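You operate a simulated robot arm through the tools that you are given. There is no shell and no other tool.

The job below is to be done with a simulated robot arm. You get a single attempt, and the scene is never put back.

## Task
Oil the plunger slide: fill its cup from the squat grey oiler.
Fine: air valve off and vent first; put the oiler back. Set down upright: squat oiler.

The check looks at the end state, three seconds after you hand in, the way a careful person would. Anything else that was tipped, shoved, dropped, spilled or broken makes it a failure.

## Robot
A 7-joint arm with a two-finger parallel gripper, fixed in place. Base frame: the origin is on the floor under the middle of its stand, x ahead of it, y to its left, z up. Lengths are in mm, angles in degrees, forces in N, time in s.
With the tool pointing down near the work surface it reaches from about 300 to 720 mm from the base axis. Its first joint turns from -166.0 to 166.0 degrees. Payload 3.43 kg.
The TCP is the grasp point between the finger pads, 34 mm short of the fingertips. In the tool frame z runs along the fingers and y along their closing line. Largest opening 128 mm; finger width 24, thickness 12; the body of the gripper, 48 by 130 mm, starts 96 mm behind the TCP.
Orientation is that of the tool frame in the base frame, as [roll, pitch, yaw] about the fixed x, y, z axes, in that order (R = Rz(yaw) Ry(pitch) Rx(roll)). With the fingers straight down and closing along the base's y, the tool's x points along the base's -x, its y along +y and its z along -z.

## Interface
- The arm moves only by the tool apply_moves. Its argument "plan" is a list that holds one entry, the list of rows, each a list of 7 numbers: the shift along the tool's x, y, z in mm, then the turn, a rotation vector about the tool's x, y, z in degrees, then the opening, from 0 (shut) to 1 (fully open). In form: [[[x, y, z, wx, wy, wz, jaw], ...]]. A call has 1 to 20 rows; each row is the pose to reach, as a shift and turn from the pose commanded when the call began, along the tool's axes at that moment. Rows are played at 5 a second. More than 50 mm and 8.6 degrees between two rows, or a gripper value outside its range, and nothing of the call is played. A pose out of reach is approached as far as the arm can. The call stops where the force on the tool passes 60 N (or 10 N more than at its start, if that is more) or the arm is blocked; 0.2 s more then pass. The fingers move at their own pace (about 108 mm/s each) and stop on an object; they squeeze with about 32 N. The grip force told is the motor's: it shows also when the fingers shut on nothing. Time passes only in rows, and 0.2 s behind the last, so rows that repeat a pose let the fingers close. It gives the time, the measured TCP pose, the force on the tool (base axes), the opening and the grip force at its end, in the units of the frame above (readings bear some noise), with the torque about the TCP (base axes, N m) and any sound that the robot's microphone picked up.
- Cameras (640 x 400 px; columns grow to the right, rows downward): "scene" is fixed at [219.2, -498.4, 1425.4]; the picture's right is [0.93, -0.37, 0.00], its down [0.07, 0.18, -0.98] and it looks along [0.37, 0.91, 0.20] (base axes); focal length 214 px, centre (320, 200). "wrist" rides on the gripper at [76, -11, -160] in the tool frame; the picture's right is [0.15, 0.99, 0.00], its down [-0.88, 0.13, -0.46] and it looks along [-0.45, 0.07, 0.89] (tool axes); focal length 234 px, centre (320, 200). There is no depth. A picture from a camera that has moved, and an enlarged one, comes with that camera's place and axes in the base frame and with its lens.
- snapshot(camera): a new picture of that camera. No time passes.
- move_column(by): slides the trunk up (or, below 0, down) by that many mm; the arm rides with it, the base frame stays. It gives what a move gives, with no picture.
- zoom(camera, box): a new picture of the part [left, top, right, bottom] of that camera's present view, enlarged. No time passes.
- hand_in(): hands the job in; it is judged then, once.

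Places have to be worked out from the pictures, the camera data and where the tool is seen. Open the gripper and draw the arm clear of the work before you hand the job in, unless the task says otherwise.

The tools are called after ">>>" as name(argument=value, ...) on one line, values as JSON. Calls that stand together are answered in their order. apply_moves: Moves the arm, as the interface text tells. Its arguments: {"type":"object","properties":{"plan":{"type":"array","items":{"type":"array","items":{"type":"array","items":{"type":"number"}}}}},"required":["plan"]} The other tools are called the same way: move_column (by) moves the trunk up or down; snapshot (camera) takes a picture; zoom (camera, box) takes an enlarged picture of a part of a camera's view; hand_in () hands the job in.

At the start:

```text
time: 0.0
eef_pos: [316.3, -140.0, 1505.4]
tcp_rot: [-179.9, 0.2, 180.0]
contact_force: [0.2, -0.4, 0.2]
wrist_torque: [0.0, 0.0, -0.02]
opening: 128.0
gripper_force: 0.0
trunk travel left (down, up): [-275.0, 49.0]
```

scene: 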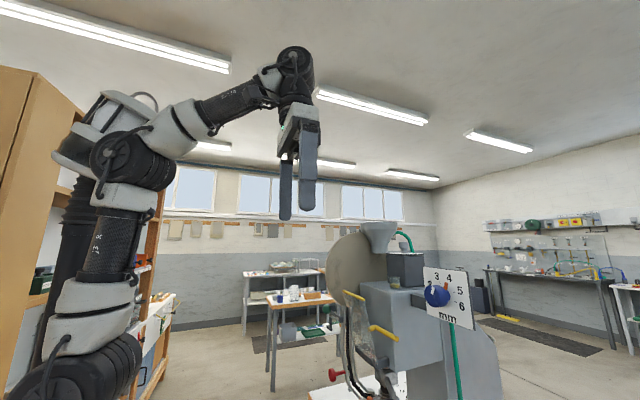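
wrist: 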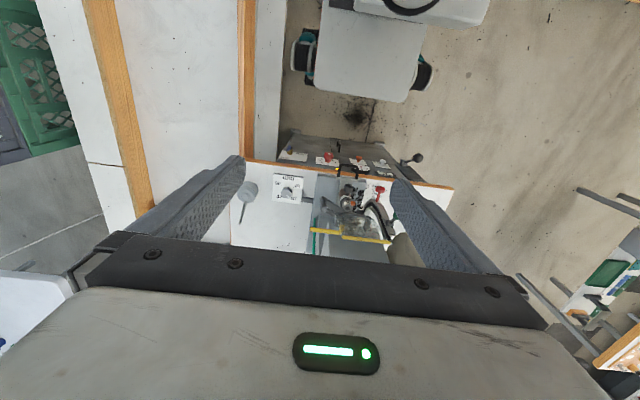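

I start by looking closely at both views to find the machine, the oiler, the cup and the air valve.

>>> zoom(camera="wrist", box=[220, 120, 460, 270])

>>> zoom(camera="scene", box=[300, 210, 510, 400])

>>> snapshot(camera="wrist")

```text
2.67 times, centred on (340, 195) of wrist
camera zoom: at [240.2, -152.1, 1664.0], right [-0.15, 0.99, 0.0], down [0.88, 0.13, 0.46], along [0.45, 0.06, -0.89], focal length 624 px, centre (267, 213)
```

zoom: 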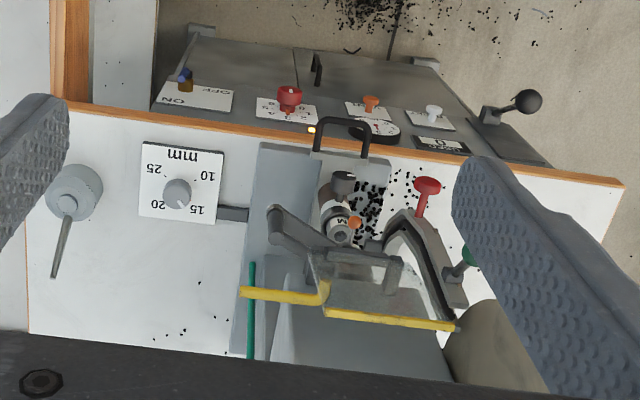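

```text
2.11 times, centred on (405, 305) of scene
camera zoom: at [219.2, -498.4, 1425.4], right [0.93, -0.37, 0.0], down [0.07, 0.18, -0.98], along [0.37, 0.91, 0.2], focal length 452 px, centre (141, -21)
```

zoom: 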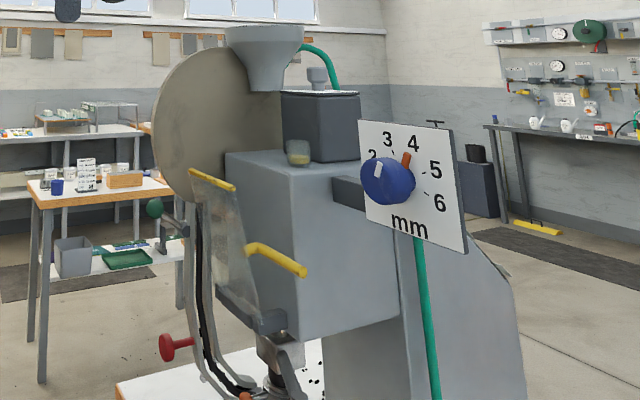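

```text
taken
camera wrist: at [240.2, -152.1, 1664.0], right [-0.15, 0.99, 0.0], down [0.88, 0.13, 0.46], along [0.45, 0.06, -0.89], focal length 234 px, centre (320, 200)
```

wrist: 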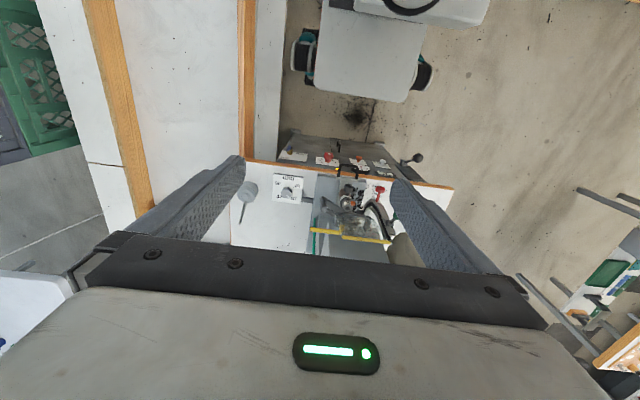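

The machine's guard handle triangulates to about (521, -103, 1247), so the machine sits ahead of the arm with its control panel facing the robot. I tilt the tool forward high up and clear of everything to get better views of it.

>>> apply_moves(plan=[[[-15, 0, 0, 0, -8, 0, 1], [-30, 0, 0, 0, -16, 0, 1], [-45, 0, 0, 0, -24, 0, 1], [-60, 0, 0, 0, -32, 0, 1], [-70, 0, 0, 0, -40, 0, 1], [-80, 0, 0, 0, -48, 0, 1]]])

>>> snapshot(camera="wrist")

>>> snapshot(camera="scene")

```text
time: 1.3
eef_pos: [436.3, -149.3, 1432.0]
tcp_rot: [178.7, 33.9, 178.8]
contact_force: [0.0, 0.1, 0.4]
wrist_torque: [0.02, -0.01, 0.02]
opening: 127.9
gripper_force: 0.0
trunk travel left (down, up): [-275.0, 49.0]
stopped in row 6: the arm was blocked; the commanded pose is now the measured one
```

```text
taken
camera wrist: at [284.8, -161.5, 1522.9], right [-0.11, 0.99, -0.06], down [0.48, 0.11, 0.87], along [0.87, 0.07, -0.49], focal length 234 px, centre (320, 200)
```

wrist: 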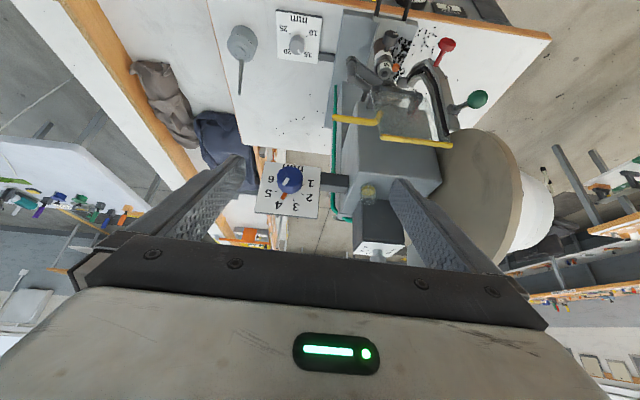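

```text
taken
```

scene: 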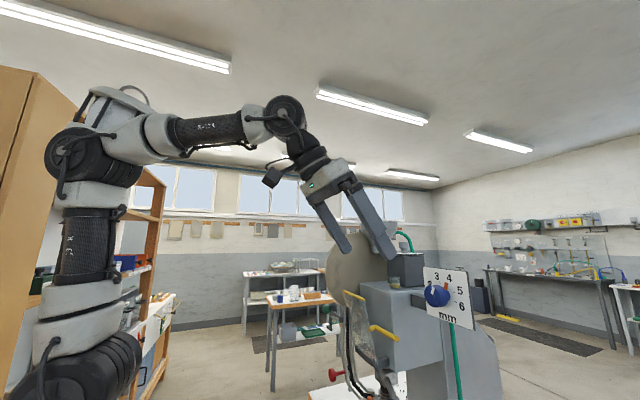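

The arm stopped at its own limits (no contact force), now tilted about 34°. I zoom into this view to study the machine, oiler and cups.

>>> zoom(camera="wrist", box=[320, 0, 520, 125])

>>> zoom(camera="wrist", box=[300, 100, 480, 270])

>>> zoom(camera="wrist", box=[200, 0, 340, 90])

>>> zoom(camera="scene", box=[330, 230, 490, 330])

>>> zoom(camera="scene", box=[300, 320, 440, 400])

```text
3.20 times, centred on (420, 62) of wrist
camera zoom: at [284.8, -161.5, 1522.9], right [-0.11, 0.99, -0.06], down [0.48, 0.11, 0.87], along [0.87, 0.07, -0.49], focal length 749 px, centre (0, 640)
```

zoom: 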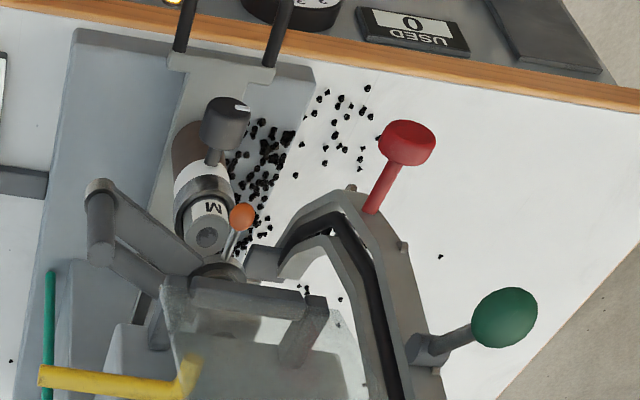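

```text
2.35 times, centred on (390, 185) of wrist
camera zoom: at [284.8, -161.5, 1522.9], right [-0.11, 0.99, -0.06], down [0.48, 0.11, 0.87], along [0.87, 0.07, -0.49], focal length 551 px, centre (155, 235)
```

zoom: 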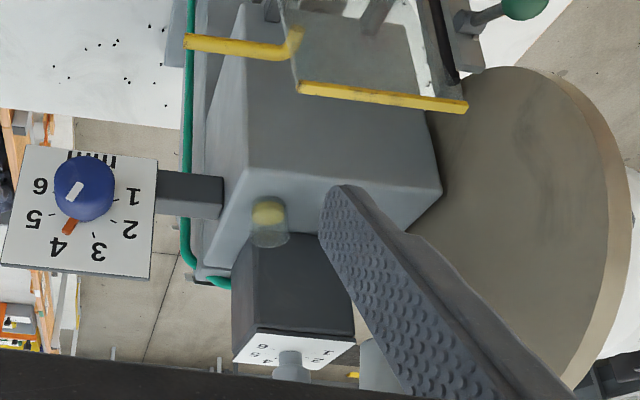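

```text
4.44 times, centred on (270, 45) of wrist
camera zoom: at [284.8, -161.5, 1522.9], right [-0.11, 0.99, -0.06], down [0.48, 0.11, 0.87], along [0.87, 0.07, -0.49], focal length 1041 px, centre (542, 889)
```

zoom: 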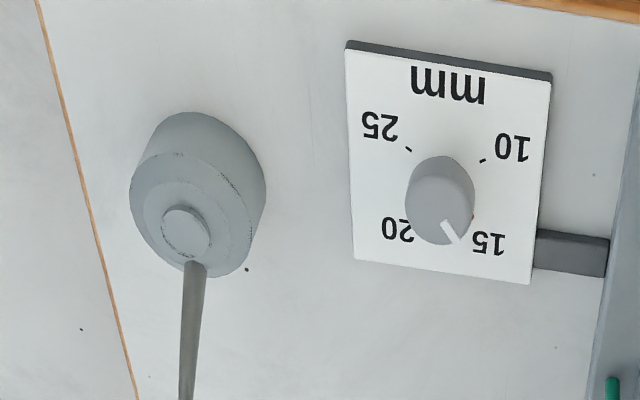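

```text
4.00 times, centred on (410, 280) of scene
camera zoom: at [219.2, -498.4, 1425.4], right [0.93, -0.37, 0.0], down [0.07, 0.18, -0.98], along [0.37, 0.91, 0.2], focal length 858 px, centre (-40, -120)
```

zoom: 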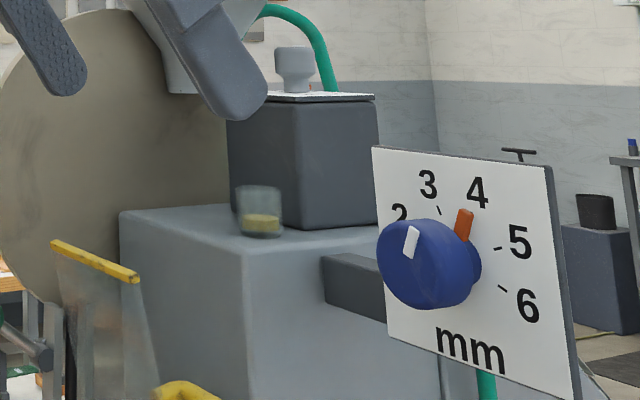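

```text
4.57 times, centred on (370, 360) of scene
camera zoom: at [219.2, -498.4, 1425.4], right [0.93, -0.37, 0.0], down [0.07, 0.18, -0.98], along [0.37, 0.91, 0.2], focal length 980 px, centre (91, -531)
```

zoom: 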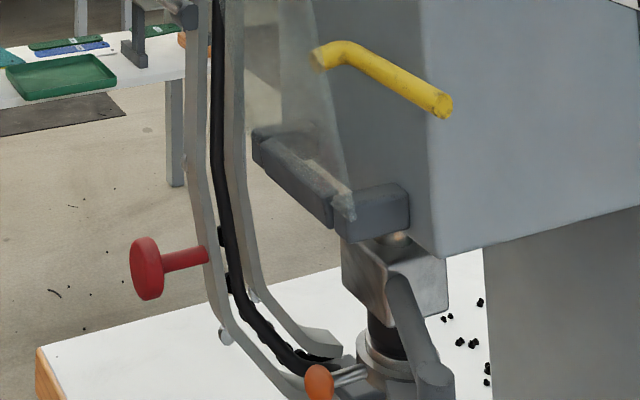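

The oil cup of the plunger slide appears to be the glass cup with a little amber oil on top of the head; the squat oiler stands at the right end of the bench around (617, -347). I return the tool to straight down and shift right for a second viewpoint with a wider baseline.

>>> apply_moves(plan=[[[8.6, -20, -17.8, 0.18, 6.8, -0.16, 1], [17.1, -40, -35.6, 0.36, 13.6, -0.31, 1], [25.7, -60, -53.3, 0.54, 20.3, -0.47, 1], [34.2, -80, -71, 0.73, 27.1, -0.62, 1], [42.8, -100.8, -88.9, 0.91, 33.9, -0.78, 1], [42.8, -100.8, -88.9, 0.91, 33.9, -0.78, 1]]])

>>> snapshot(camera="wrist")

```text
time: 2.7
eef_pos: [348.8, -251.8, 1484.8]
tcp_rot: [180.0, 0.4, -179.9]
contact_force: [1.0, -0.3, -0.4]
wrist_torque: [-0.03, -0.02, 0.01]
opening: 127.9
gripper_force: 0.0
trunk travel left (down, up): [-275.0, 49.0]
```

```text
taken
camera wrist: at [272.5, -263.1, 1643.5], right [-0.15, 0.99, 0.0], down [0.88, 0.13, 0.46], along [0.46, 0.07, -0.89], focal length 234 px, centre (320, 200)
```

wrist: 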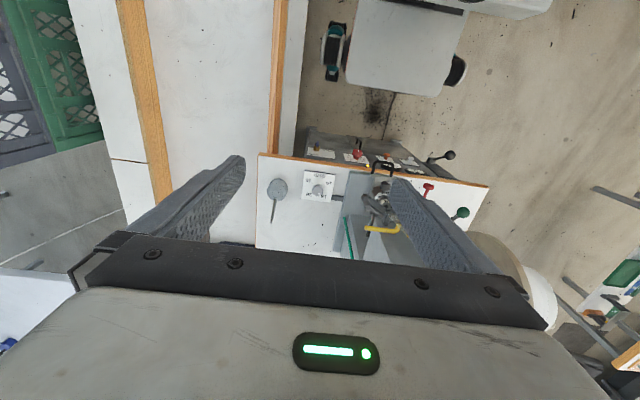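

I zoom into this view to triangulate the oiler and panel precisely.

>>> zoom(camera="wrist", box=[250, 120, 410, 220])

>>> zoom(camera="wrist", box=[290, 120, 390, 182])

```text
4.00 times, centred on (330, 170) of wrist
camera zoom: at [272.5, -263.1, 1643.5], right [-0.15, 0.99, 0.0], down [0.88, 0.13, 0.46], along [0.46, 0.07, -0.89], focal length 937 px, centre (280, 320)
```

zoom: 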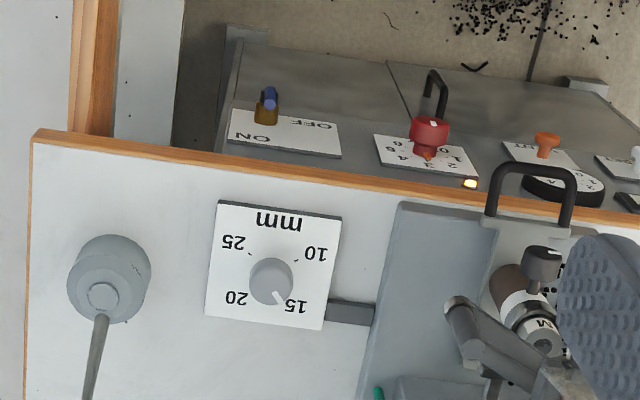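

```text
6.40 times, centred on (340, 151) of wrist
camera zoom: at [272.5, -263.1, 1643.5], right [-0.15, 0.99, 0.0], down [0.88, 0.13, 0.46], along [0.46, 0.07, -0.89], focal length 1499 px, centre (192, 514)
```

zoom: 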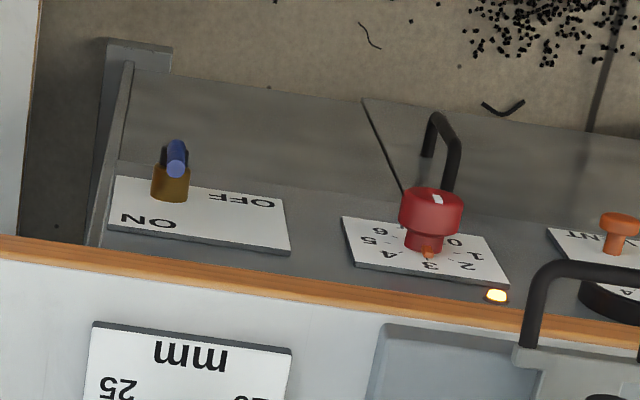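

Bench top works out at z≈850 with its front edge at x≈530 (y from about -440 to 407), and the ON/OFF air valve is on the cabinet front around (530, -220, 745), with a red regulator, an orange VENT button and others to its left. I lower the trunk to look at that panel; the gripper stays at x≈349, clear of the bench.

>>> move_column(by=-250)

>>> snapshot(camera="wrist")

>>> snapshot(camera="scene")

```text
time: 5.3
eef_pos: [348.6, -251.4, 1234.4]
tcp_rot: [-180.0, 0.5, -179.8]
contact_force: [0.0, 0.1, 0.1]
wrist_torque: [0.04, 0.01, 0.0]
opening: 127.9
gripper_force: 0.0
trunk travel left (down, up): [-25.0, 299.0]
```

```text
taken
camera wrist: at [272.4, -262.7, 1393.4], right [-0.15, 0.99, 0.0], down [0.88, 0.13, 0.46], along [0.46, 0.07, -0.89], focal length 234 px, centre (320, 200)
```

wrist: 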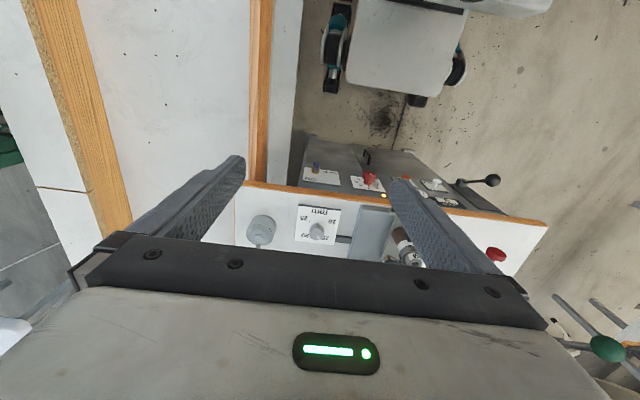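

```text
taken
```

scene: 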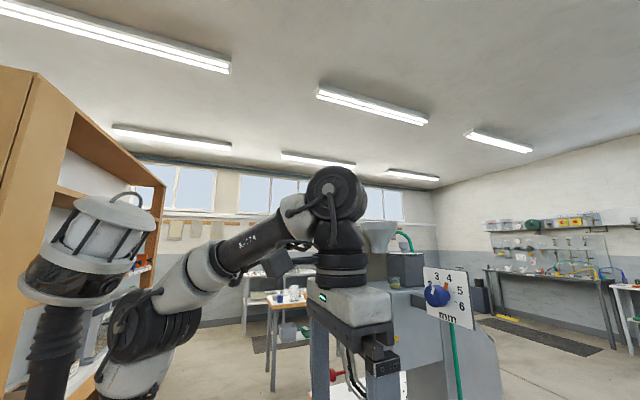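

The vertical move gives a strong baseline, so I zoom in on the oiler and the panel from here.

>>> zoom(camera="wrist", box=[230, 170, 350, 245])

>>> zoom(camera="wrist", box=[290, 130, 520, 260])

>>> zoom(camera="wrist", box=[290, 140, 400, 210])

```text
5.33 times, centred on (290, 208) of wrist
camera zoom: at [272.4, -262.7, 1393.4], right [-0.15, 0.99, 0.0], down [0.88, 0.13, 0.46], along [0.46, 0.07, -0.89], focal length 1249 px, centre (480, 160)
```

zoom: 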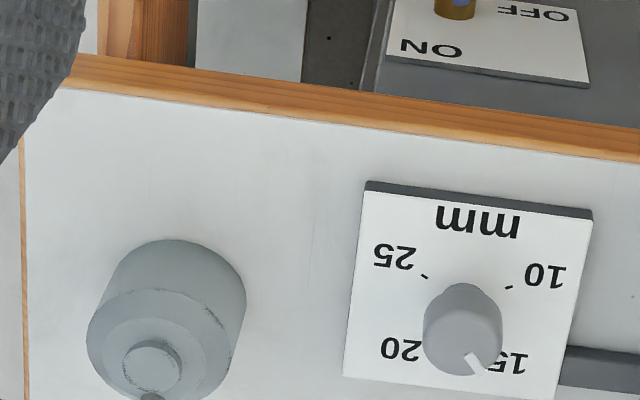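

```text
2.78 times, centred on (405, 195) of wrist
camera zoom: at [272.4, -262.7, 1393.4], right [-0.15, 0.99, 0.0], down [0.88, 0.13, 0.46], along [0.46, 0.07, -0.89], focal length 652 px, centre (84, 214)
```

zoom: 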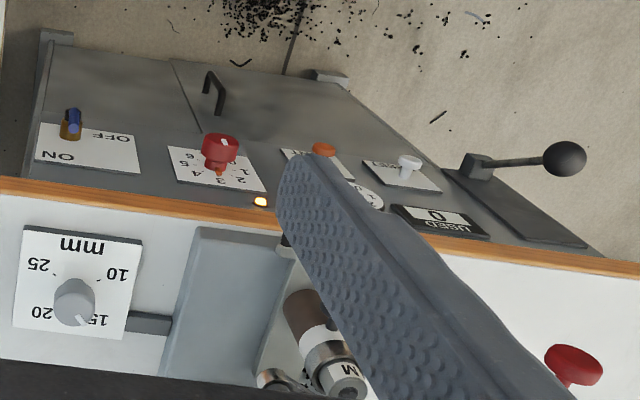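

```text
5.71 times, centred on (345, 175) of wrist
camera zoom: at [272.4, -262.7, 1393.4], right [-0.15, 0.99, 0.0], down [0.88, 0.13, 0.46], along [0.46, 0.07, -0.89], focal length 1338 px, centre (177, 343)
```

zoom: 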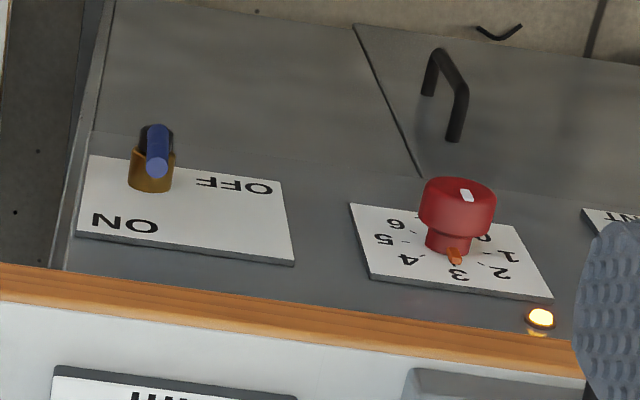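

The blue valve lever's end is at about (495, -239, 776), pointing up at ON, with OFF to its left as the robot sees it; the oiler's cap is at (645, -360, 920). I descend in free space in front of the cabinet to view the panel frontally.

>>> apply_moves(plan=[[[-5, 8, 48, 0, 0, 0, 1], [-10, 16, 96, 0, 0, 0, 1], [-15, 24, 144, 0, 0, 0, 1], [-20, 32, 192, 0, 0, 0, 1], [-25, 40, 240, 0, 0, 0, 1], [-30, 48, 288, 0, 0, 0, 1], [-30, 48, 288, 0, 0, 0, 1]]])

>>> snapshot(camera="wrist")

>>> snapshot(camera="scene")

```text
time: 6.9
eef_pos: [382.6, -200.3, 948.9]
tcp_rot: [180.0, 0.5, -179.9]
contact_force: [0.6, 0.0, -0.6]
wrist_torque: [-0.01, 0.0, -0.01]
opening: 127.8
gripper_force: 0.0
trunk travel left (down, up): [-25.0, 299.0]
```

```text
taken
camera wrist: at [307.7, -211.6, 1107.5], right [-0.15, 0.99, 0.0], down [0.88, 0.13, 0.46], along [0.46, 0.07, -0.89], focal length 234 px, centre (320, 200)
```

wrist: 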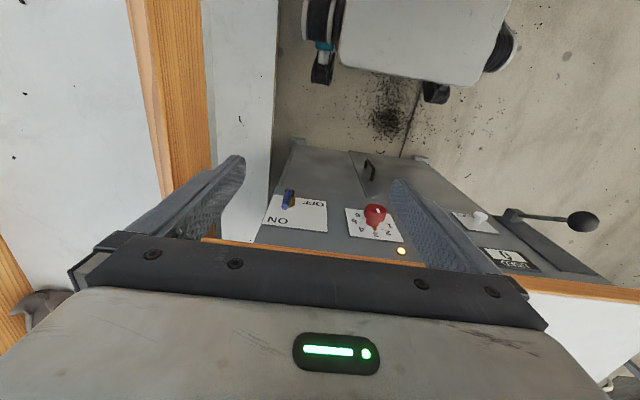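

```text
taken
```

scene: 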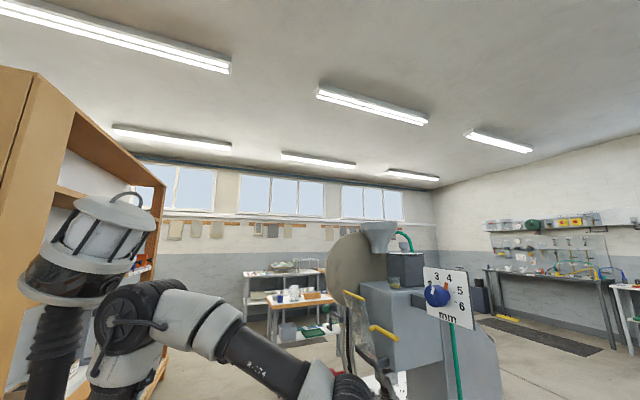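

Now at z≈949 in front of the cabinet. I zoom on the valve and buttons from here.

>>> zoom(camera="wrist", box=[250, 170, 410, 270])

>>> zoom(camera="wrist", box=[420, 170, 620, 295])

```text
4.00 times, centred on (330, 220) of wrist
camera zoom: at [307.7, -211.6, 1107.5], right [-0.15, 0.99, 0.0], down [0.88, 0.13, 0.46], along [0.46, 0.07, -0.89], focal length 937 px, centre (280, 120)
```

zoom: 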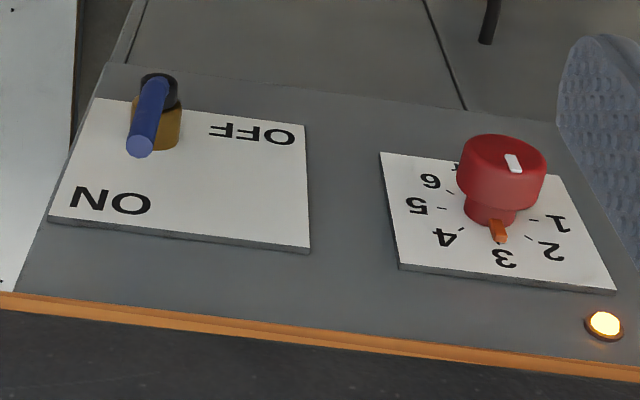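

```text
3.20 times, centred on (520, 232) of wrist
camera zoom: at [307.7, -211.6, 1107.5], right [-0.15, 0.99, 0.0], down [0.88, 0.13, 0.46], along [0.46, 0.07, -0.89], focal length 749 px, centre (-320, 96)
```

zoom: 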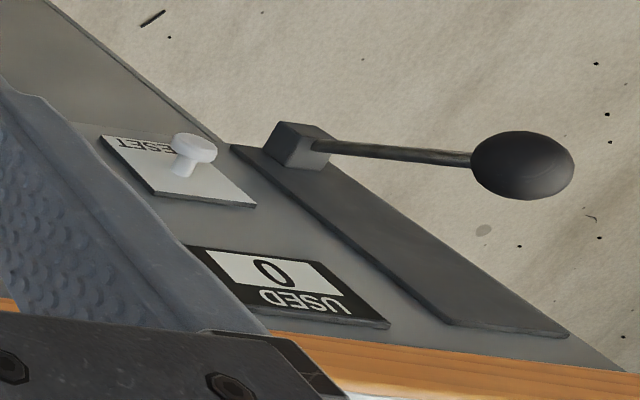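

The valve is a brass body (hub ≈ (496, -237, 728)) with a blue lever pointing up at ON; OFF is to the robot's left. I tilt the tool a bit and shift left to look more frontally at the whole panel, including the orange VENT button.

>>> apply_moves(plan=[[[0, 15, 10, 0, -6, 0, 1], [0, 30, 25, 0, -12, 0, 1], [0, 45, 40, 0, -18, 0, 1], [0, 60, 60, 0, -24, 0, 1], [0, 60, 60, 0, -24, 0, 1]]])

>>> snapshot(camera="wrist")

```text
time: 8.1
eef_pos: [382.5, -143.1, 885.9]
tcp_rot: [-179.9, 24.6, -179.8]
contact_force: [-0.8, 0.1, 0.3]
wrist_torque: [-0.01, 0.01, 0.04]
opening: 128.0
gripper_force: 0.1
trunk travel left (down, up): [-25.0, 299.0]
```

```text
taken
camera wrist: at [247.6, -154.9, 1000.6], right [-0.14, 0.99, -0.06], down [0.61, 0.13, 0.78], along [0.78, 0.07, -0.62], focal length 234 px, centre (320, 200)
```

wrist: 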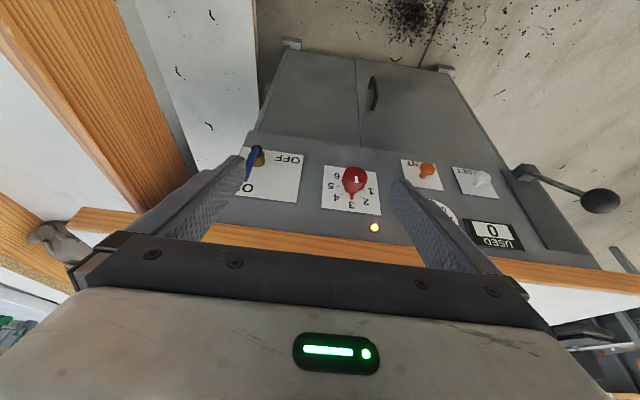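

The tilt works well here; I zoom on the panel.

>>> zoom(camera="wrist", box=[220, 120, 420, 245])

>>> zoom(camera="wrist", box=[390, 140, 550, 265])

```text
3.20 times, centred on (320, 182) of wrist
camera zoom: at [247.6, -154.9, 1000.6], right [-0.14, 0.99, -0.06], down [0.61, 0.13, 0.78], along [0.78, 0.07, -0.62], focal length 749 px, centre (320, 256)
```

zoom: 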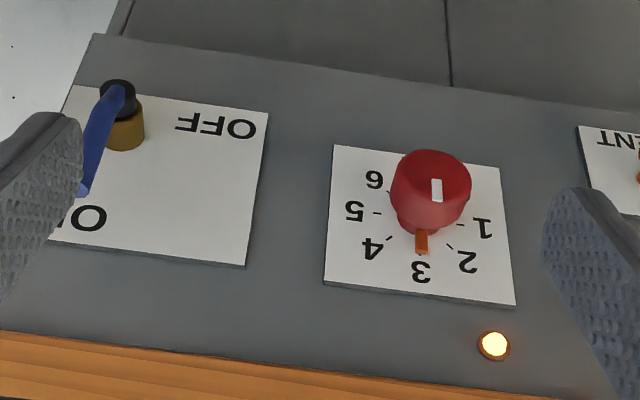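

```text
3.20 times, centred on (470, 202) of wrist
camera zoom: at [247.6, -154.9, 1000.6], right [-0.14, 0.99, -0.06], down [0.61, 0.13, 0.78], along [0.78, 0.07, -0.62], focal length 749 px, centre (-160, 192)
```

zoom: 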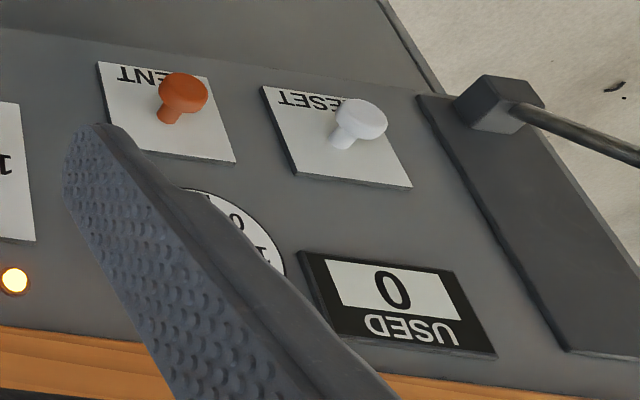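

The panel layout is clear: valve lever (tip ≈ (493, -238, 786), hub ≈ (502, -239, 712)), regulator, VENT mushroom at ≈ (508, 53, 689), RESET, gauge and counter. I shut the fingers and bring them to the right-hand side of the lever, keeping the tilt so the gripper body stays off the bench edge.

>>> apply_moves(plan=[[[0, -36, 18, 0, 0, 0, 0], [0, -72, 36, 0, 0, 0, 0], [0, -108, 54, 0, 0, 0, 0], [0.2, -145, 72.5, 0, 0, 0, 0], [-26, -145, 95, 0, 0, 0, 0], [-52.8, -145, 118.8, 0, 0, 0, 0], [-52.8, -145, 118.8, 0, 0, 0, 0]]])

>>> snapshot(camera="wrist")

>>> zoom(camera="wrist", box=[240, 120, 420, 240])

```text
time: 9.7
eef_pos: [479.7, -289.6, 798.8]
tcp_rot: [-180.0, 24.5, -179.8]
contact_force: [-0.5, -0.5, 0.6]
wrist_torque: [-0.03, 0.05, 0.03]
opening: 0.0
gripper_force: 31.8
trunk travel left (down, up): [-25.0, 299.0]
```

```text
taken
camera wrist: at [346.0, -301.6, 913.5], right [-0.14, 0.99, -0.06], down [0.61, 0.13, 0.78], along [0.78, 0.07, -0.62], focal length 234 px, centre (320, 200)
```

wrist: 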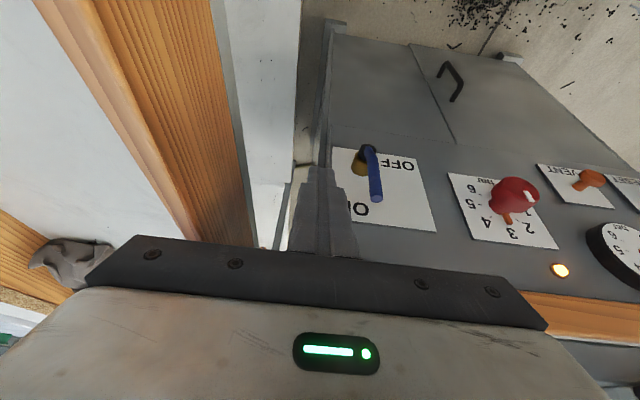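

```text
3.33 times, centred on (330, 180) of wrist
camera zoom: at [346.0, -301.6, 913.5], right [-0.14, 0.99, -0.06], down [0.61, 0.13, 0.78], along [0.78, 0.07, -0.62], focal length 781 px, centre (287, 267)
```

zoom: 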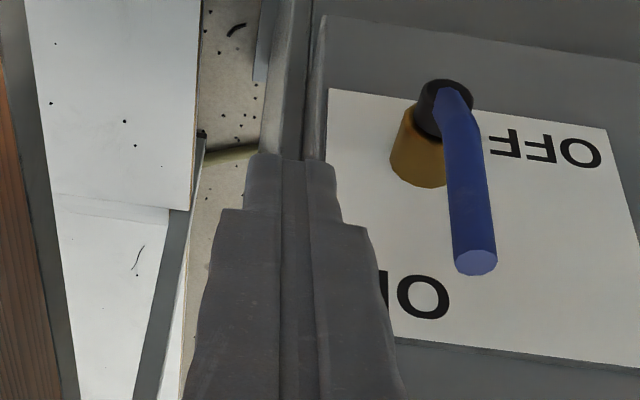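

The shut fingertips are on the right side of the lever with about 30 mm gap, as planned. I push the lever along its arc toward OFF to roughly 60° and then look.

>>> apply_moves(plan=[[[0, 15, 0, 0, 0, 0, 0], [0, 27, 0, 0, 0, 0, 0], [0, 36, 0, 0, 0, 0, 0], [0.8, 45, 1.8, 0, 0, 0, 0], [1.4, 53, 3.1, 0, 0, 0, 0], [2.1, 60, 4.5, 0, 0, 0, 0], [5.4, 72, 11.8, 0, 0, 0, 0], [9.6, 83, 20.9, 0, 0, 0, 0]]])

>>> zoom(camera="wrist", box=[240, 120, 420, 240])

```text
time: 11.5
eef_pos: [477.7, -205.7, 777.9]
tcp_rot: [-180.0, 24.4, -179.8]
contact_force: [0.4, -1.0, 0.4]
wrist_torque: [-0.04, 0.0, 0.0]
opening: 0.1
gripper_force: 32.0
trunk travel left (down, up): [-25.0, 299.0]
```

```text
3.33 times, centred on (330, 180) of wrist
camera zoom: at [343.8, -217.6, 892.4], right [-0.14, 0.99, -0.06], down [0.61, 0.13, 0.78], along [0.78, 0.07, -0.62], focal length 781 px, centre (287, 267)
```

zoom: 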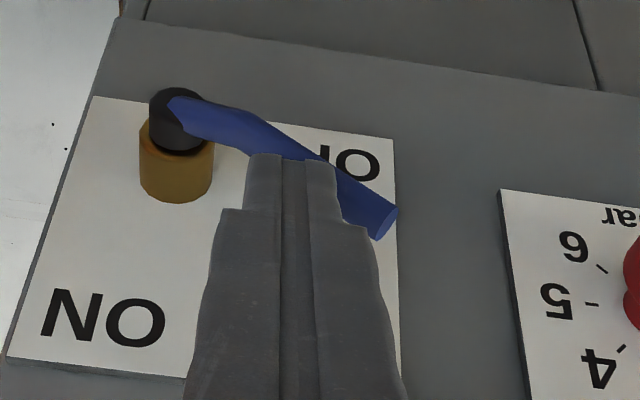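

The lever has followed to about 60° and the force is low. I continue down to bring it to horizontal at OFF.

>>> apply_moves(plan=[[[4.2, 5, 9.1, 0, 0, 0, 0], [8.3, 8, 18.2, 0, 0, 0, 0], [10.4, 9.5, 22.7, 0, 0, 0, 0], [12.1, 10, 26.4, 0, 0, 0, 0], [13, 10, 28.2, 0, 0, 0, 0]]])

>>> zoom(camera="wrist", box=[240, 120, 420, 240])

```text
time: 12.7
eef_pos: [478.9, -195.0, 746.4]
tcp_rot: [-180.0, 24.4, -179.9]
contact_force: [0.4, -1.1, 1.8]
wrist_torque: [-0.02, -0.02, 0.0]
opening: 0.0
gripper_force: 32.2
trunk travel left (down, up): [-25.0, 299.0]
```

```text
3.33 times, centred on (330, 180) of wrist
camera zoom: at [344.0, -207.1, 860.6], right [-0.14, 0.99, -0.06], down [0.61, 0.13, 0.78], along [0.78, 0.07, -0.62], focal length 781 px, centre (287, 267)
```

zoom: 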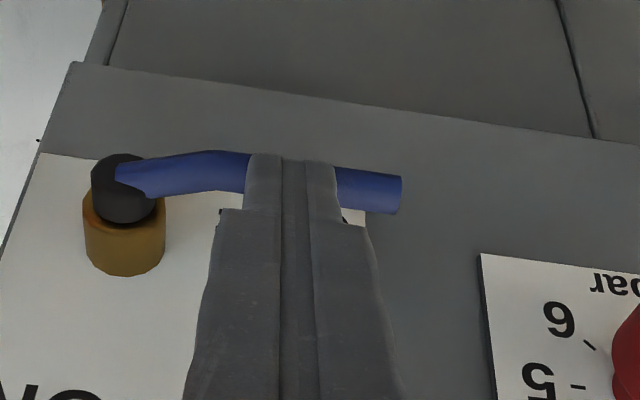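

The lever is now about horizontal, with little force. I lift the fingers off and check where the lever, gauge and lamp stand.

>>> apply_moves(plan=[[[-10, 0, -22, 0, 0, 0, 0], [5, 0, -50, 0, 0, 0, 0], [20, 20, -80, 0, 0, 0, 0]]])

>>> snapshot(camera="wrist")

>>> zoom(camera="wrist", box=[220, 90, 400, 240])

```text
time: 13.5
eef_pos: [429.0, -174.2, 812.3]
tcp_rot: [-180.0, 24.5, -179.9]
contact_force: [2.0, 0.4, 0.1]
wrist_torque: [0.02, 0.01, 0.0]
opening: 0.1
gripper_force: 31.4
trunk travel left (down, up): [-25.0, 299.0]
```

```text
taken
camera wrist: at [295.0, -186.2, 925.2], right [-0.14, 0.99, -0.06], down [0.61, 0.13, 0.78], along [0.78, 0.07, -0.62], focal length 234 px, centre (320, 200)
```

wrist: 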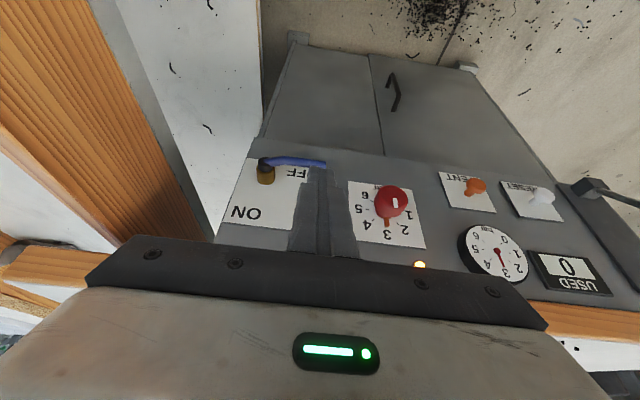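

```text
2.67 times, centred on (310, 165) of wrist
camera zoom: at [295.0, -186.2, 925.2], right [-0.14, 0.99, -0.06], down [0.61, 0.13, 0.78], along [0.78, 0.07, -0.62], focal length 624 px, centre (347, 293)
```

zoom: 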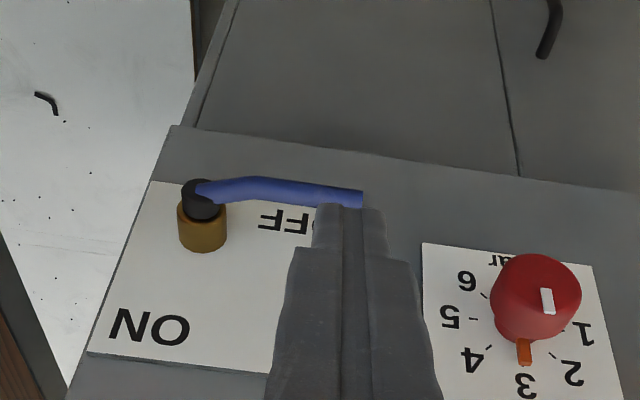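

The lever lies horizontal at OFF. I zoom on the gauge and lamp before venting.

>>> zoom(camera="wrist", box=[400, 160, 620, 300])

```text
2.86 times, centred on (510, 230) of wrist
camera zoom: at [295.0, -186.2, 925.2], right [-0.14, 0.99, -0.06], down [0.61, 0.13, 0.78], along [0.78, 0.07, -0.62], focal length 669 px, centre (-223, 114)
```

zoom: 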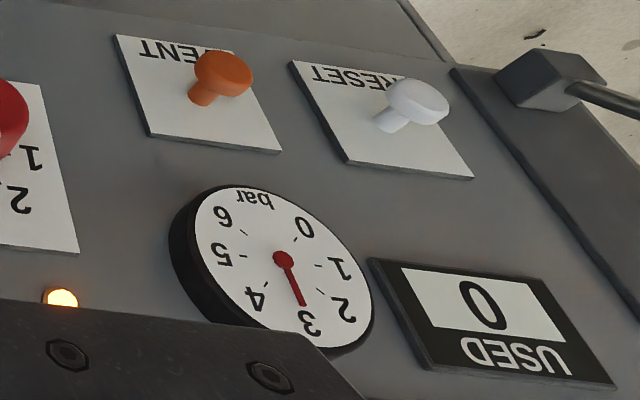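

The gauge reads 3 bar, so air is still trapped downstream. I move left in front of the panel and line the shut fingertips up with the orange VENT button at ≈ (508, 52.5, 690).

>>> apply_moves(plan=[[[0, 45, 0, 0, 0, 0, 0], [0, 90, 0, 0, 0, 0, 0], [0, 135, 0, 0, 0, 0, 0], [0, 180, 0, 0, 0, 0, 0], [0, 226.7, 0, 0, 0, 0, 0], [6, 226.7, 35, 0, 0, 0, 0], [12, 226.7, 70, 0, 0, 0, 0], [16.3, 226.7, 98.4, 0, 0, 0, 0], [16.3, 226.7, 98.4, 0, 0, 0, 0]]])

>>> snapshot(camera="wrist")

>>> zoom(camera="wrist", box=[240, 100, 420, 240])

```text
time: 15.5
eef_pos: [452.8, 52.4, 714.1]
tcp_rot: [-180.0, 24.5, -179.9]
contact_force: [-0.4, -1.1, -0.2]
wrist_torque: [-0.04, -0.02, -0.05]
opening: 0.0
gripper_force: 31.7
trunk travel left (down, up): [-25.0, 299.0]
```

```text
taken
camera wrist: at [319.3, 40.1, 828.5], right [-0.14, 0.99, -0.06], down [0.61, 0.13, 0.78], along [0.78, 0.07, -0.62], focal length 234 px, centre (320, 200)
```

wrist: 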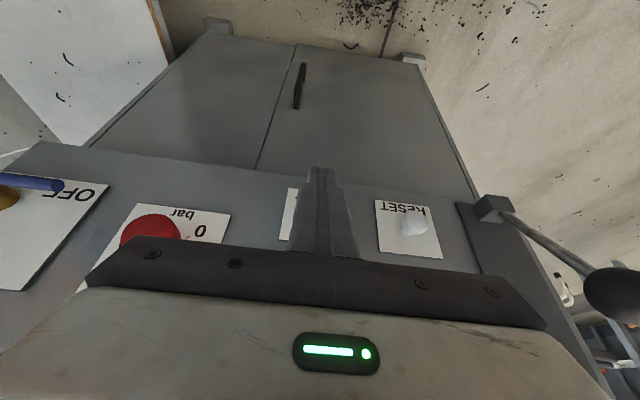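

```text
2.86 times, centred on (330, 170) of wrist
camera zoom: at [319.3, 40.1, 828.5], right [-0.14, 0.99, -0.06], down [0.61, 0.13, 0.78], along [0.78, 0.07, -0.62], focal length 669 px, centre (291, 286)
```

zoom: 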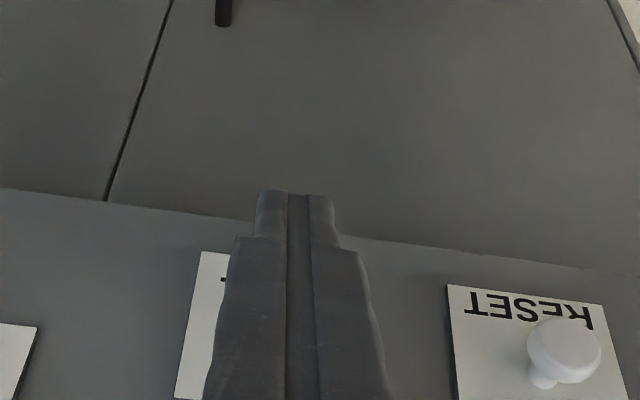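

The fingertips now cover the VENT button along the camera's line of sight, as intended. I push forward (+x) in small steps and watch the force.

>>> apply_moves(plan=[[[-13.7, 0, 6.2, 0, 0, 0, 0], [-22.8, 0, 10.4, 0, 0, 0, 0], [-27.3, 0, 12.4, 0, 0, 0, 0], [-30, 0, 13.7, 0, 0, 0, 0], [-32.8, 0, 14.9, 0, 0, 0, 0]]])

>>> zoom(camera="wrist", box=[220, 120, 440, 260])

```text
time: 16.7
eef_pos: [488.1, 51.0, 714.7]
tcp_rot: [-179.9, 24.4, -179.8]
contact_force: [-1.6, -1.2, -1.2]
wrist_torque: [-0.06, 0.03, -0.03]
opening: 0.0
gripper_force: 32.1
trunk travel left (down, up): [-25.0, 299.0]
```

```text
2.86 times, centred on (330, 190) of wrist
camera zoom: at [354.0, 40.1, 828.5], right [-0.14, 0.99, -0.06], down [0.61, 0.13, 0.78], along [0.78, 0.07, -0.62], focal length 669 px, centre (291, 229)
```

zoom: 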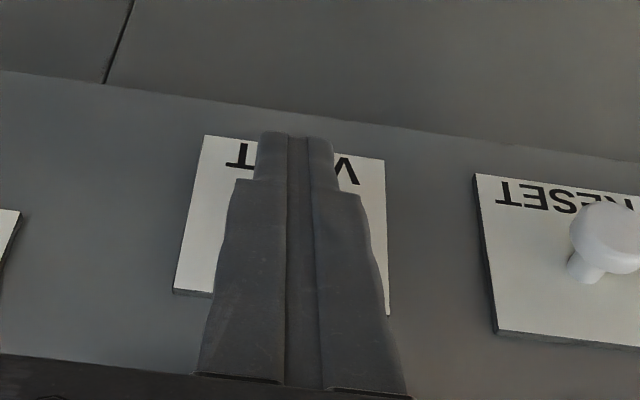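

Only slight contact so far (about 1.6 N). I keep pressing in small steps.

>>> apply_moves(plan=[[[-2.7, 0, 1.2, 0, 0, 0, 0], [-4.6, 0, 2.1, 0, 0, 0, 0], [-6.4, 0, 2.9, 0, 0, 0, 0], [-8.2, 0, 3.7, 0, 0, 0, 0], [-10, 0, 4.6, 0, 0, 0, 0]]])

>>> zoom(camera="wrist", box=[220, 120, 440, 260])

```text
time: 17.9
eef_pos: [497.0, 50.9, 714.0]
tcp_rot: [-179.8, 24.3, -179.8]
contact_force: [-31.1, 5.4, 12.1]
wrist_torque: [0.11, 0.51, 0.21]
opening: 0.1
gripper_force: 32.6
trunk travel left (down, up): [-25.0, 299.0]
heard: click
```

```text
2.86 times, centred on (330, 190) of wrist
camera zoom: at [362.6, 39.8, 829.0], right [-0.14, 0.99, -0.06], down [0.62, 0.13, 0.78], along [0.78, 0.07, -0.63], focal length 669 px, centre (291, 229)
```

zoom: 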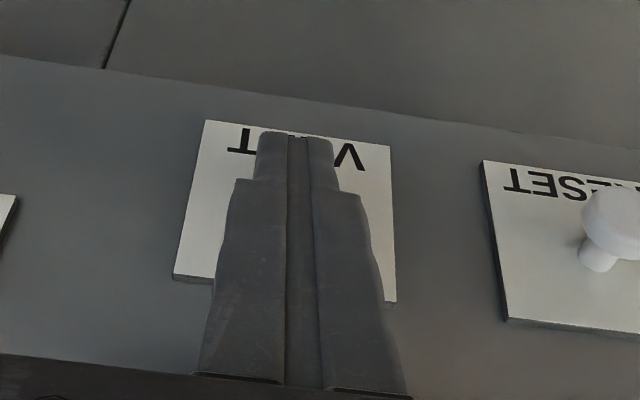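

A click at about 31 N: the VENT button is in. I hold it for two seconds in case the pressure has to bleed, then back off and read the gauge.

>>> apply_moves(plan=[[[0, 0, 0, 0, 0, 0, 0], [0, 0, 0, 0, 0, 0, 0], [0, 0, 0, 0, 0, 0, 0], [0, 0, 0, 0, 0, 0, 0], [0, 0, 0, 0, 0, 0, 0], [0, 0, 0, 0, 0, 0, 0], [0, 0, 0, 0, 0, 0, 0], [0, 0, 0, 0, 0, 0, 0], [0, 0, 0, 0, 0, 0, 0], [0, 0, 0, 0, 0, 0, 0], [0, 0, 0, 0, 0, 0, 0], [0, 0, 0, 0, 0, 0, 0]]])

>>> apply_moves(plan=[[[30, 0, -13, 0, 0, 0, 0], [50, -40, -40, 0, 0, 0, 0], [50, -80, -60, 0, 0, 0, 0], [40, -120, -90, 0, 0, 0, 0]]])

>>> snapshot(camera="wrist")

```text
time: 20.5
eef_pos: [495.4, 51.0, 712.7]
tcp_rot: [-179.9, 24.1, -179.7]
contact_force: [-30.0, 11.0, 4.9]
wrist_torque: [0.3, 0.65, 0.35]
opening: 0.0
gripper_force: 31.7
trunk travel left (down, up): [-25.0, 299.0]
```

```text
refused: row 2 steps farther than a row can; nothing moved
```

```text
taken
camera wrist: at [362.7, 39.5, 828.7], right [-0.14, 0.99, -0.06], down [0.62, 0.13, 0.78], along [0.78, 0.07, -0.63], focal length 234 px, centre (320, 200)
```

wrist: 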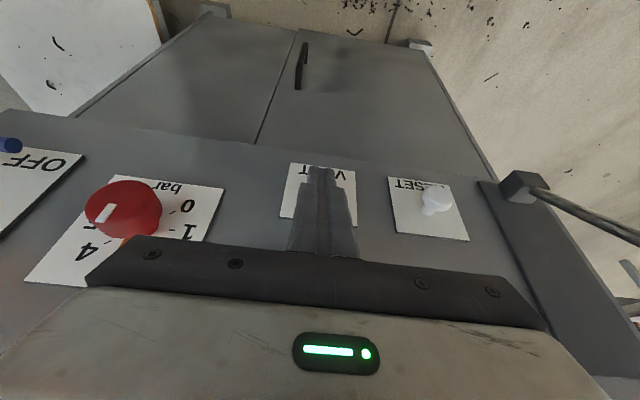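

The hold went through; my retreat was refused for too long a step. I back straight off along -x first, then rise and move right to see the gauge.

>>> apply_moves(plan=[[[18, 0, -8, 0, 0, 0, 0], [45, 0, -20, 0, 0, 0, 0], [55, -20, -50, 0, 0, 0, 0], [50, -45, -85, 0, 0, 0, 0], [45, -75, -115, 0, 0, 0, 0], [45, -75, -115, 0, 0, 0, 0]]])

>>> snapshot(camera="wrist")

```text
time: 21.9
eef_pos: [411.2, -24.3, 798.9]
tcp_rot: [-180.0, 24.5, -180.0]
contact_force: [0.2, 0.1, 0.9]
wrist_torque: [0.03, 0.04, 0.0]
opening: 0.0
gripper_force: 31.7
trunk travel left (down, up): [-25.0, 299.0]
```

```text
taken
camera wrist: at [276.7, -35.4, 913.9], right [-0.14, 0.99, -0.06], down [0.61, 0.13, 0.78], along [0.78, 0.07, -0.62], focal length 234 px, centre (320, 200)
```

wrist: 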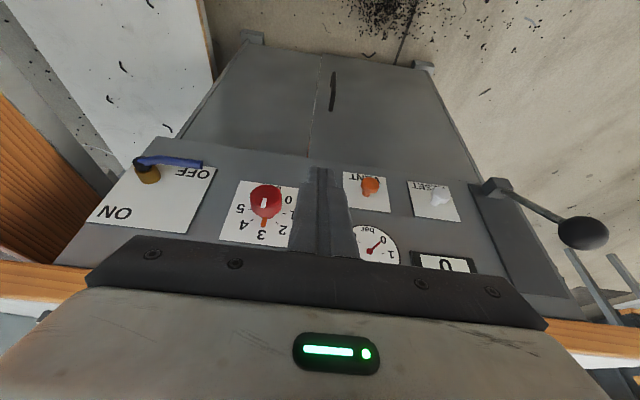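

>>> zoom(camera="wrist", box=[320, 160, 480, 275])

>>> zoom(camera="wrist", box=[80, 140, 320, 260])

```text
3.48 times, centred on (400, 218) of wrist
camera zoom: at [276.7, -35.4, 913.9], right [-0.14, 0.99, -0.06], down [0.61, 0.13, 0.78], along [0.78, 0.07, -0.62], focal length 814 px, centre (42, 139)
```

zoom: 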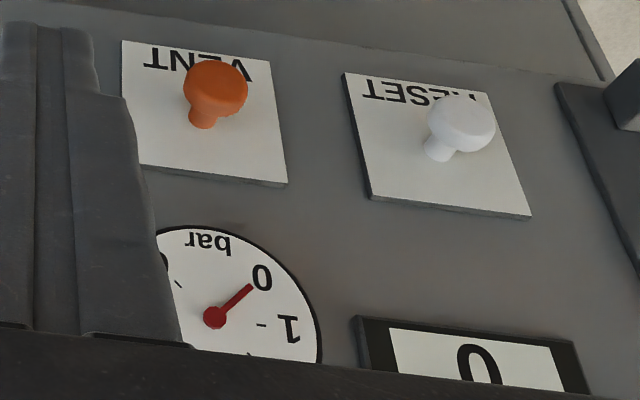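

```text
2.67 times, centred on (200, 200) of wrist
camera zoom: at [276.7, -35.4, 913.9], right [-0.14, 0.99, -0.06], down [0.61, 0.13, 0.78], along [0.78, 0.07, -0.62], focal length 624 px, centre (640, 200)
```

zoom: 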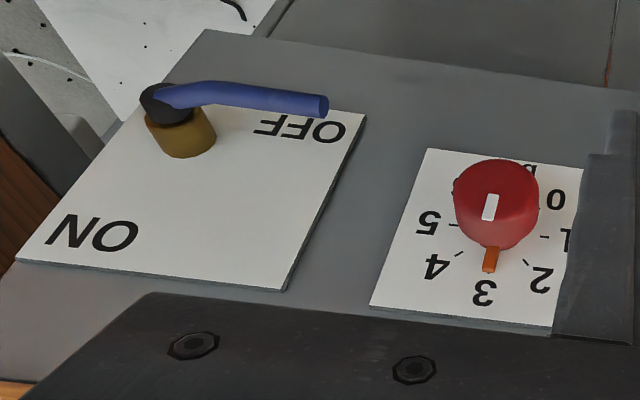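

Gauge at 0 bar, lever at OFF: the machine is isolated and vented. Next I rise clear and go look at the oiler at close range, opening the fingers on the way.

>>> apply_moves(plan=[[[-3.4, -31.5, -26.2, 0, 0, 0, 0], [-6.9, -63, -52.4, 0, 0, 0, 0], [-10.3, -94.5, -78.6, 0, 0, 0, 0], [-13.7, -126, -104.8, 0, 0, 0, 0.5], [-30.5, -156, -133.8, 0, 0, 0, 1], [-47.4, -186, -162.7, 0, 0, 0, 1], [-64.2, -216, -191.7, 0, 0, 0, 1], [-81.1, -246, -220.6, 0, 0, 0, 1], [-98, -276, -249.6, 0, 0, 0, 1], [-114.8, -306, -278.5, 0, 0, 0, 1], [-114.8, -306, -278.5, 0, 0, 0, 1]]])

>>> snapshot(camera="wrist")

>>> zoom(camera="wrist", box=[200, 100, 440, 250])

```text
time: 24.3
eef_pos: [401.0, -330.0, 1099.2]
tcp_rot: [-180.0, 24.5, -179.8]
contact_force: [0.7, -0.2, 0.2]
wrist_torque: [-0.02, 0.0, -0.01]
opening: 128.0
gripper_force: 0.1
trunk travel left (down, up): [-25.0, 299.0]
```

```text
taken
camera wrist: at [266.2, -341.8, 1214.7], right [-0.14, 0.99, -0.06], down [0.61, 0.13, 0.78], along [0.78, 0.07, -0.62], focal length 234 px, centre (320, 200)
```

wrist: 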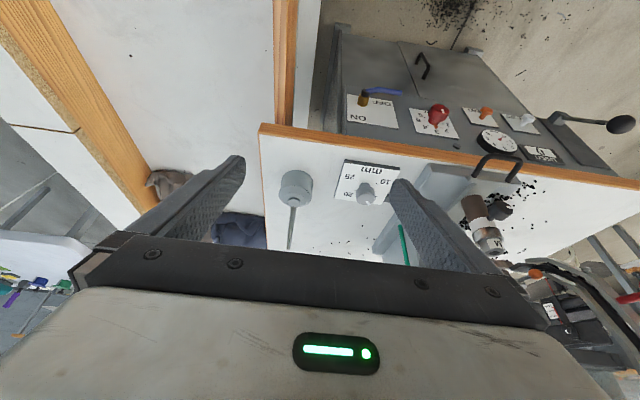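

```text
2.67 times, centred on (320, 175) of wrist
camera zoom: at [266.2, -341.8, 1214.7], right [-0.14, 0.99, -0.06], down [0.61, 0.13, 0.78], along [0.78, 0.07, -0.62], focal length 624 px, centre (320, 267)
```

zoom: 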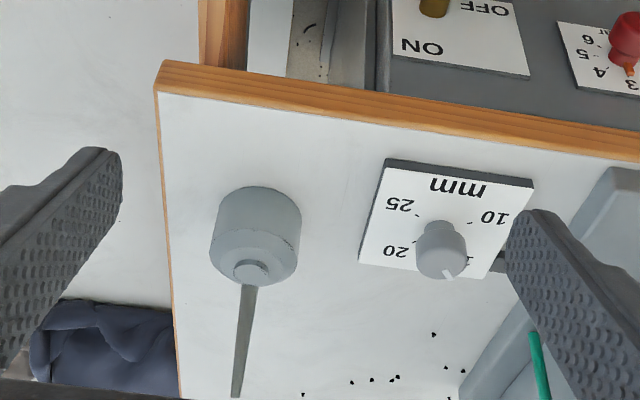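

The lamp has gone out and the gauge reads 0, so air is off and vented. The oiler stands at ≈ (641, -359) with its bottom on the bench (z≈872), body ~66 mm across, spout rising toward +x with its tip near (704, -357, 1000). Before grasping I raise the trunk to inspect the glass oil cup on the head, near (586, -64, 1323), from close by.

>>> move_column(by=240)

>>> apply_moves(plan=[[[-18, 30, -30, 0, 0, 0, 1], [-36, 60, -60, 0, 0, 0, 1], [-54, 100, -76, 0, 0, 0, 1], [-72, 140, -82, 0, 0, 0, 1], [-80, 180, -82, 0, 0, 0, 1], [-88, 220, -82, 0, 0, 0, 1], [-88, 260, -82, 0, 0, 0, 1], [-88, 260, -82, 0, 0, 0, 1]]])

>>> snapshot(camera="wrist")

```text
time: 26.8
eef_pos: [400.6, -329.5, 1341.0]
tcp_rot: [-180.0, 24.5, -179.8]
contact_force: [-0.4, 0.3, 0.4]
wrist_torque: [0.03, 0.03, -0.02]
opening: 128.2
gripper_force: 0.0
trunk travel left (down, up): [-265.0, 59.0]
```

```text
time: 28.6
eef_pos: [444.4, -67.8, 1450.9]
tcp_rot: [-179.9, 24.5, -180.0]
contact_force: [0.5, 0.6, -0.3]
wrist_torque: [-0.02, 0.02, -0.02]
opening: 127.9
gripper_force: 0.1
trunk travel left (down, up): [-265.0, 59.0]
```

```text
taken
camera wrist: at [309.9, -79.1, 1564.5], right [-0.14, 0.99, -0.06], down [0.61, 0.13, 0.78], along [0.78, 0.07, -0.62], focal length 234 px, centre (320, 200)
```

wrist: 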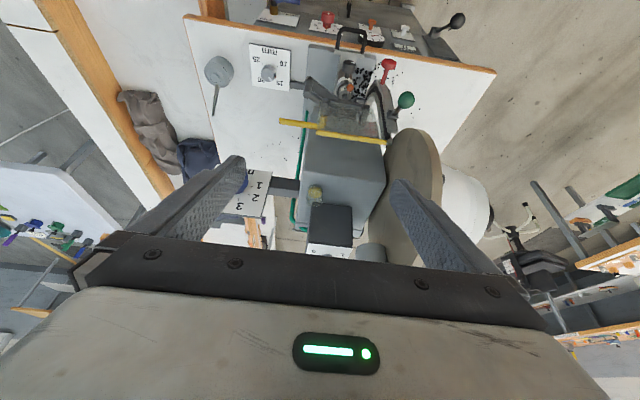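

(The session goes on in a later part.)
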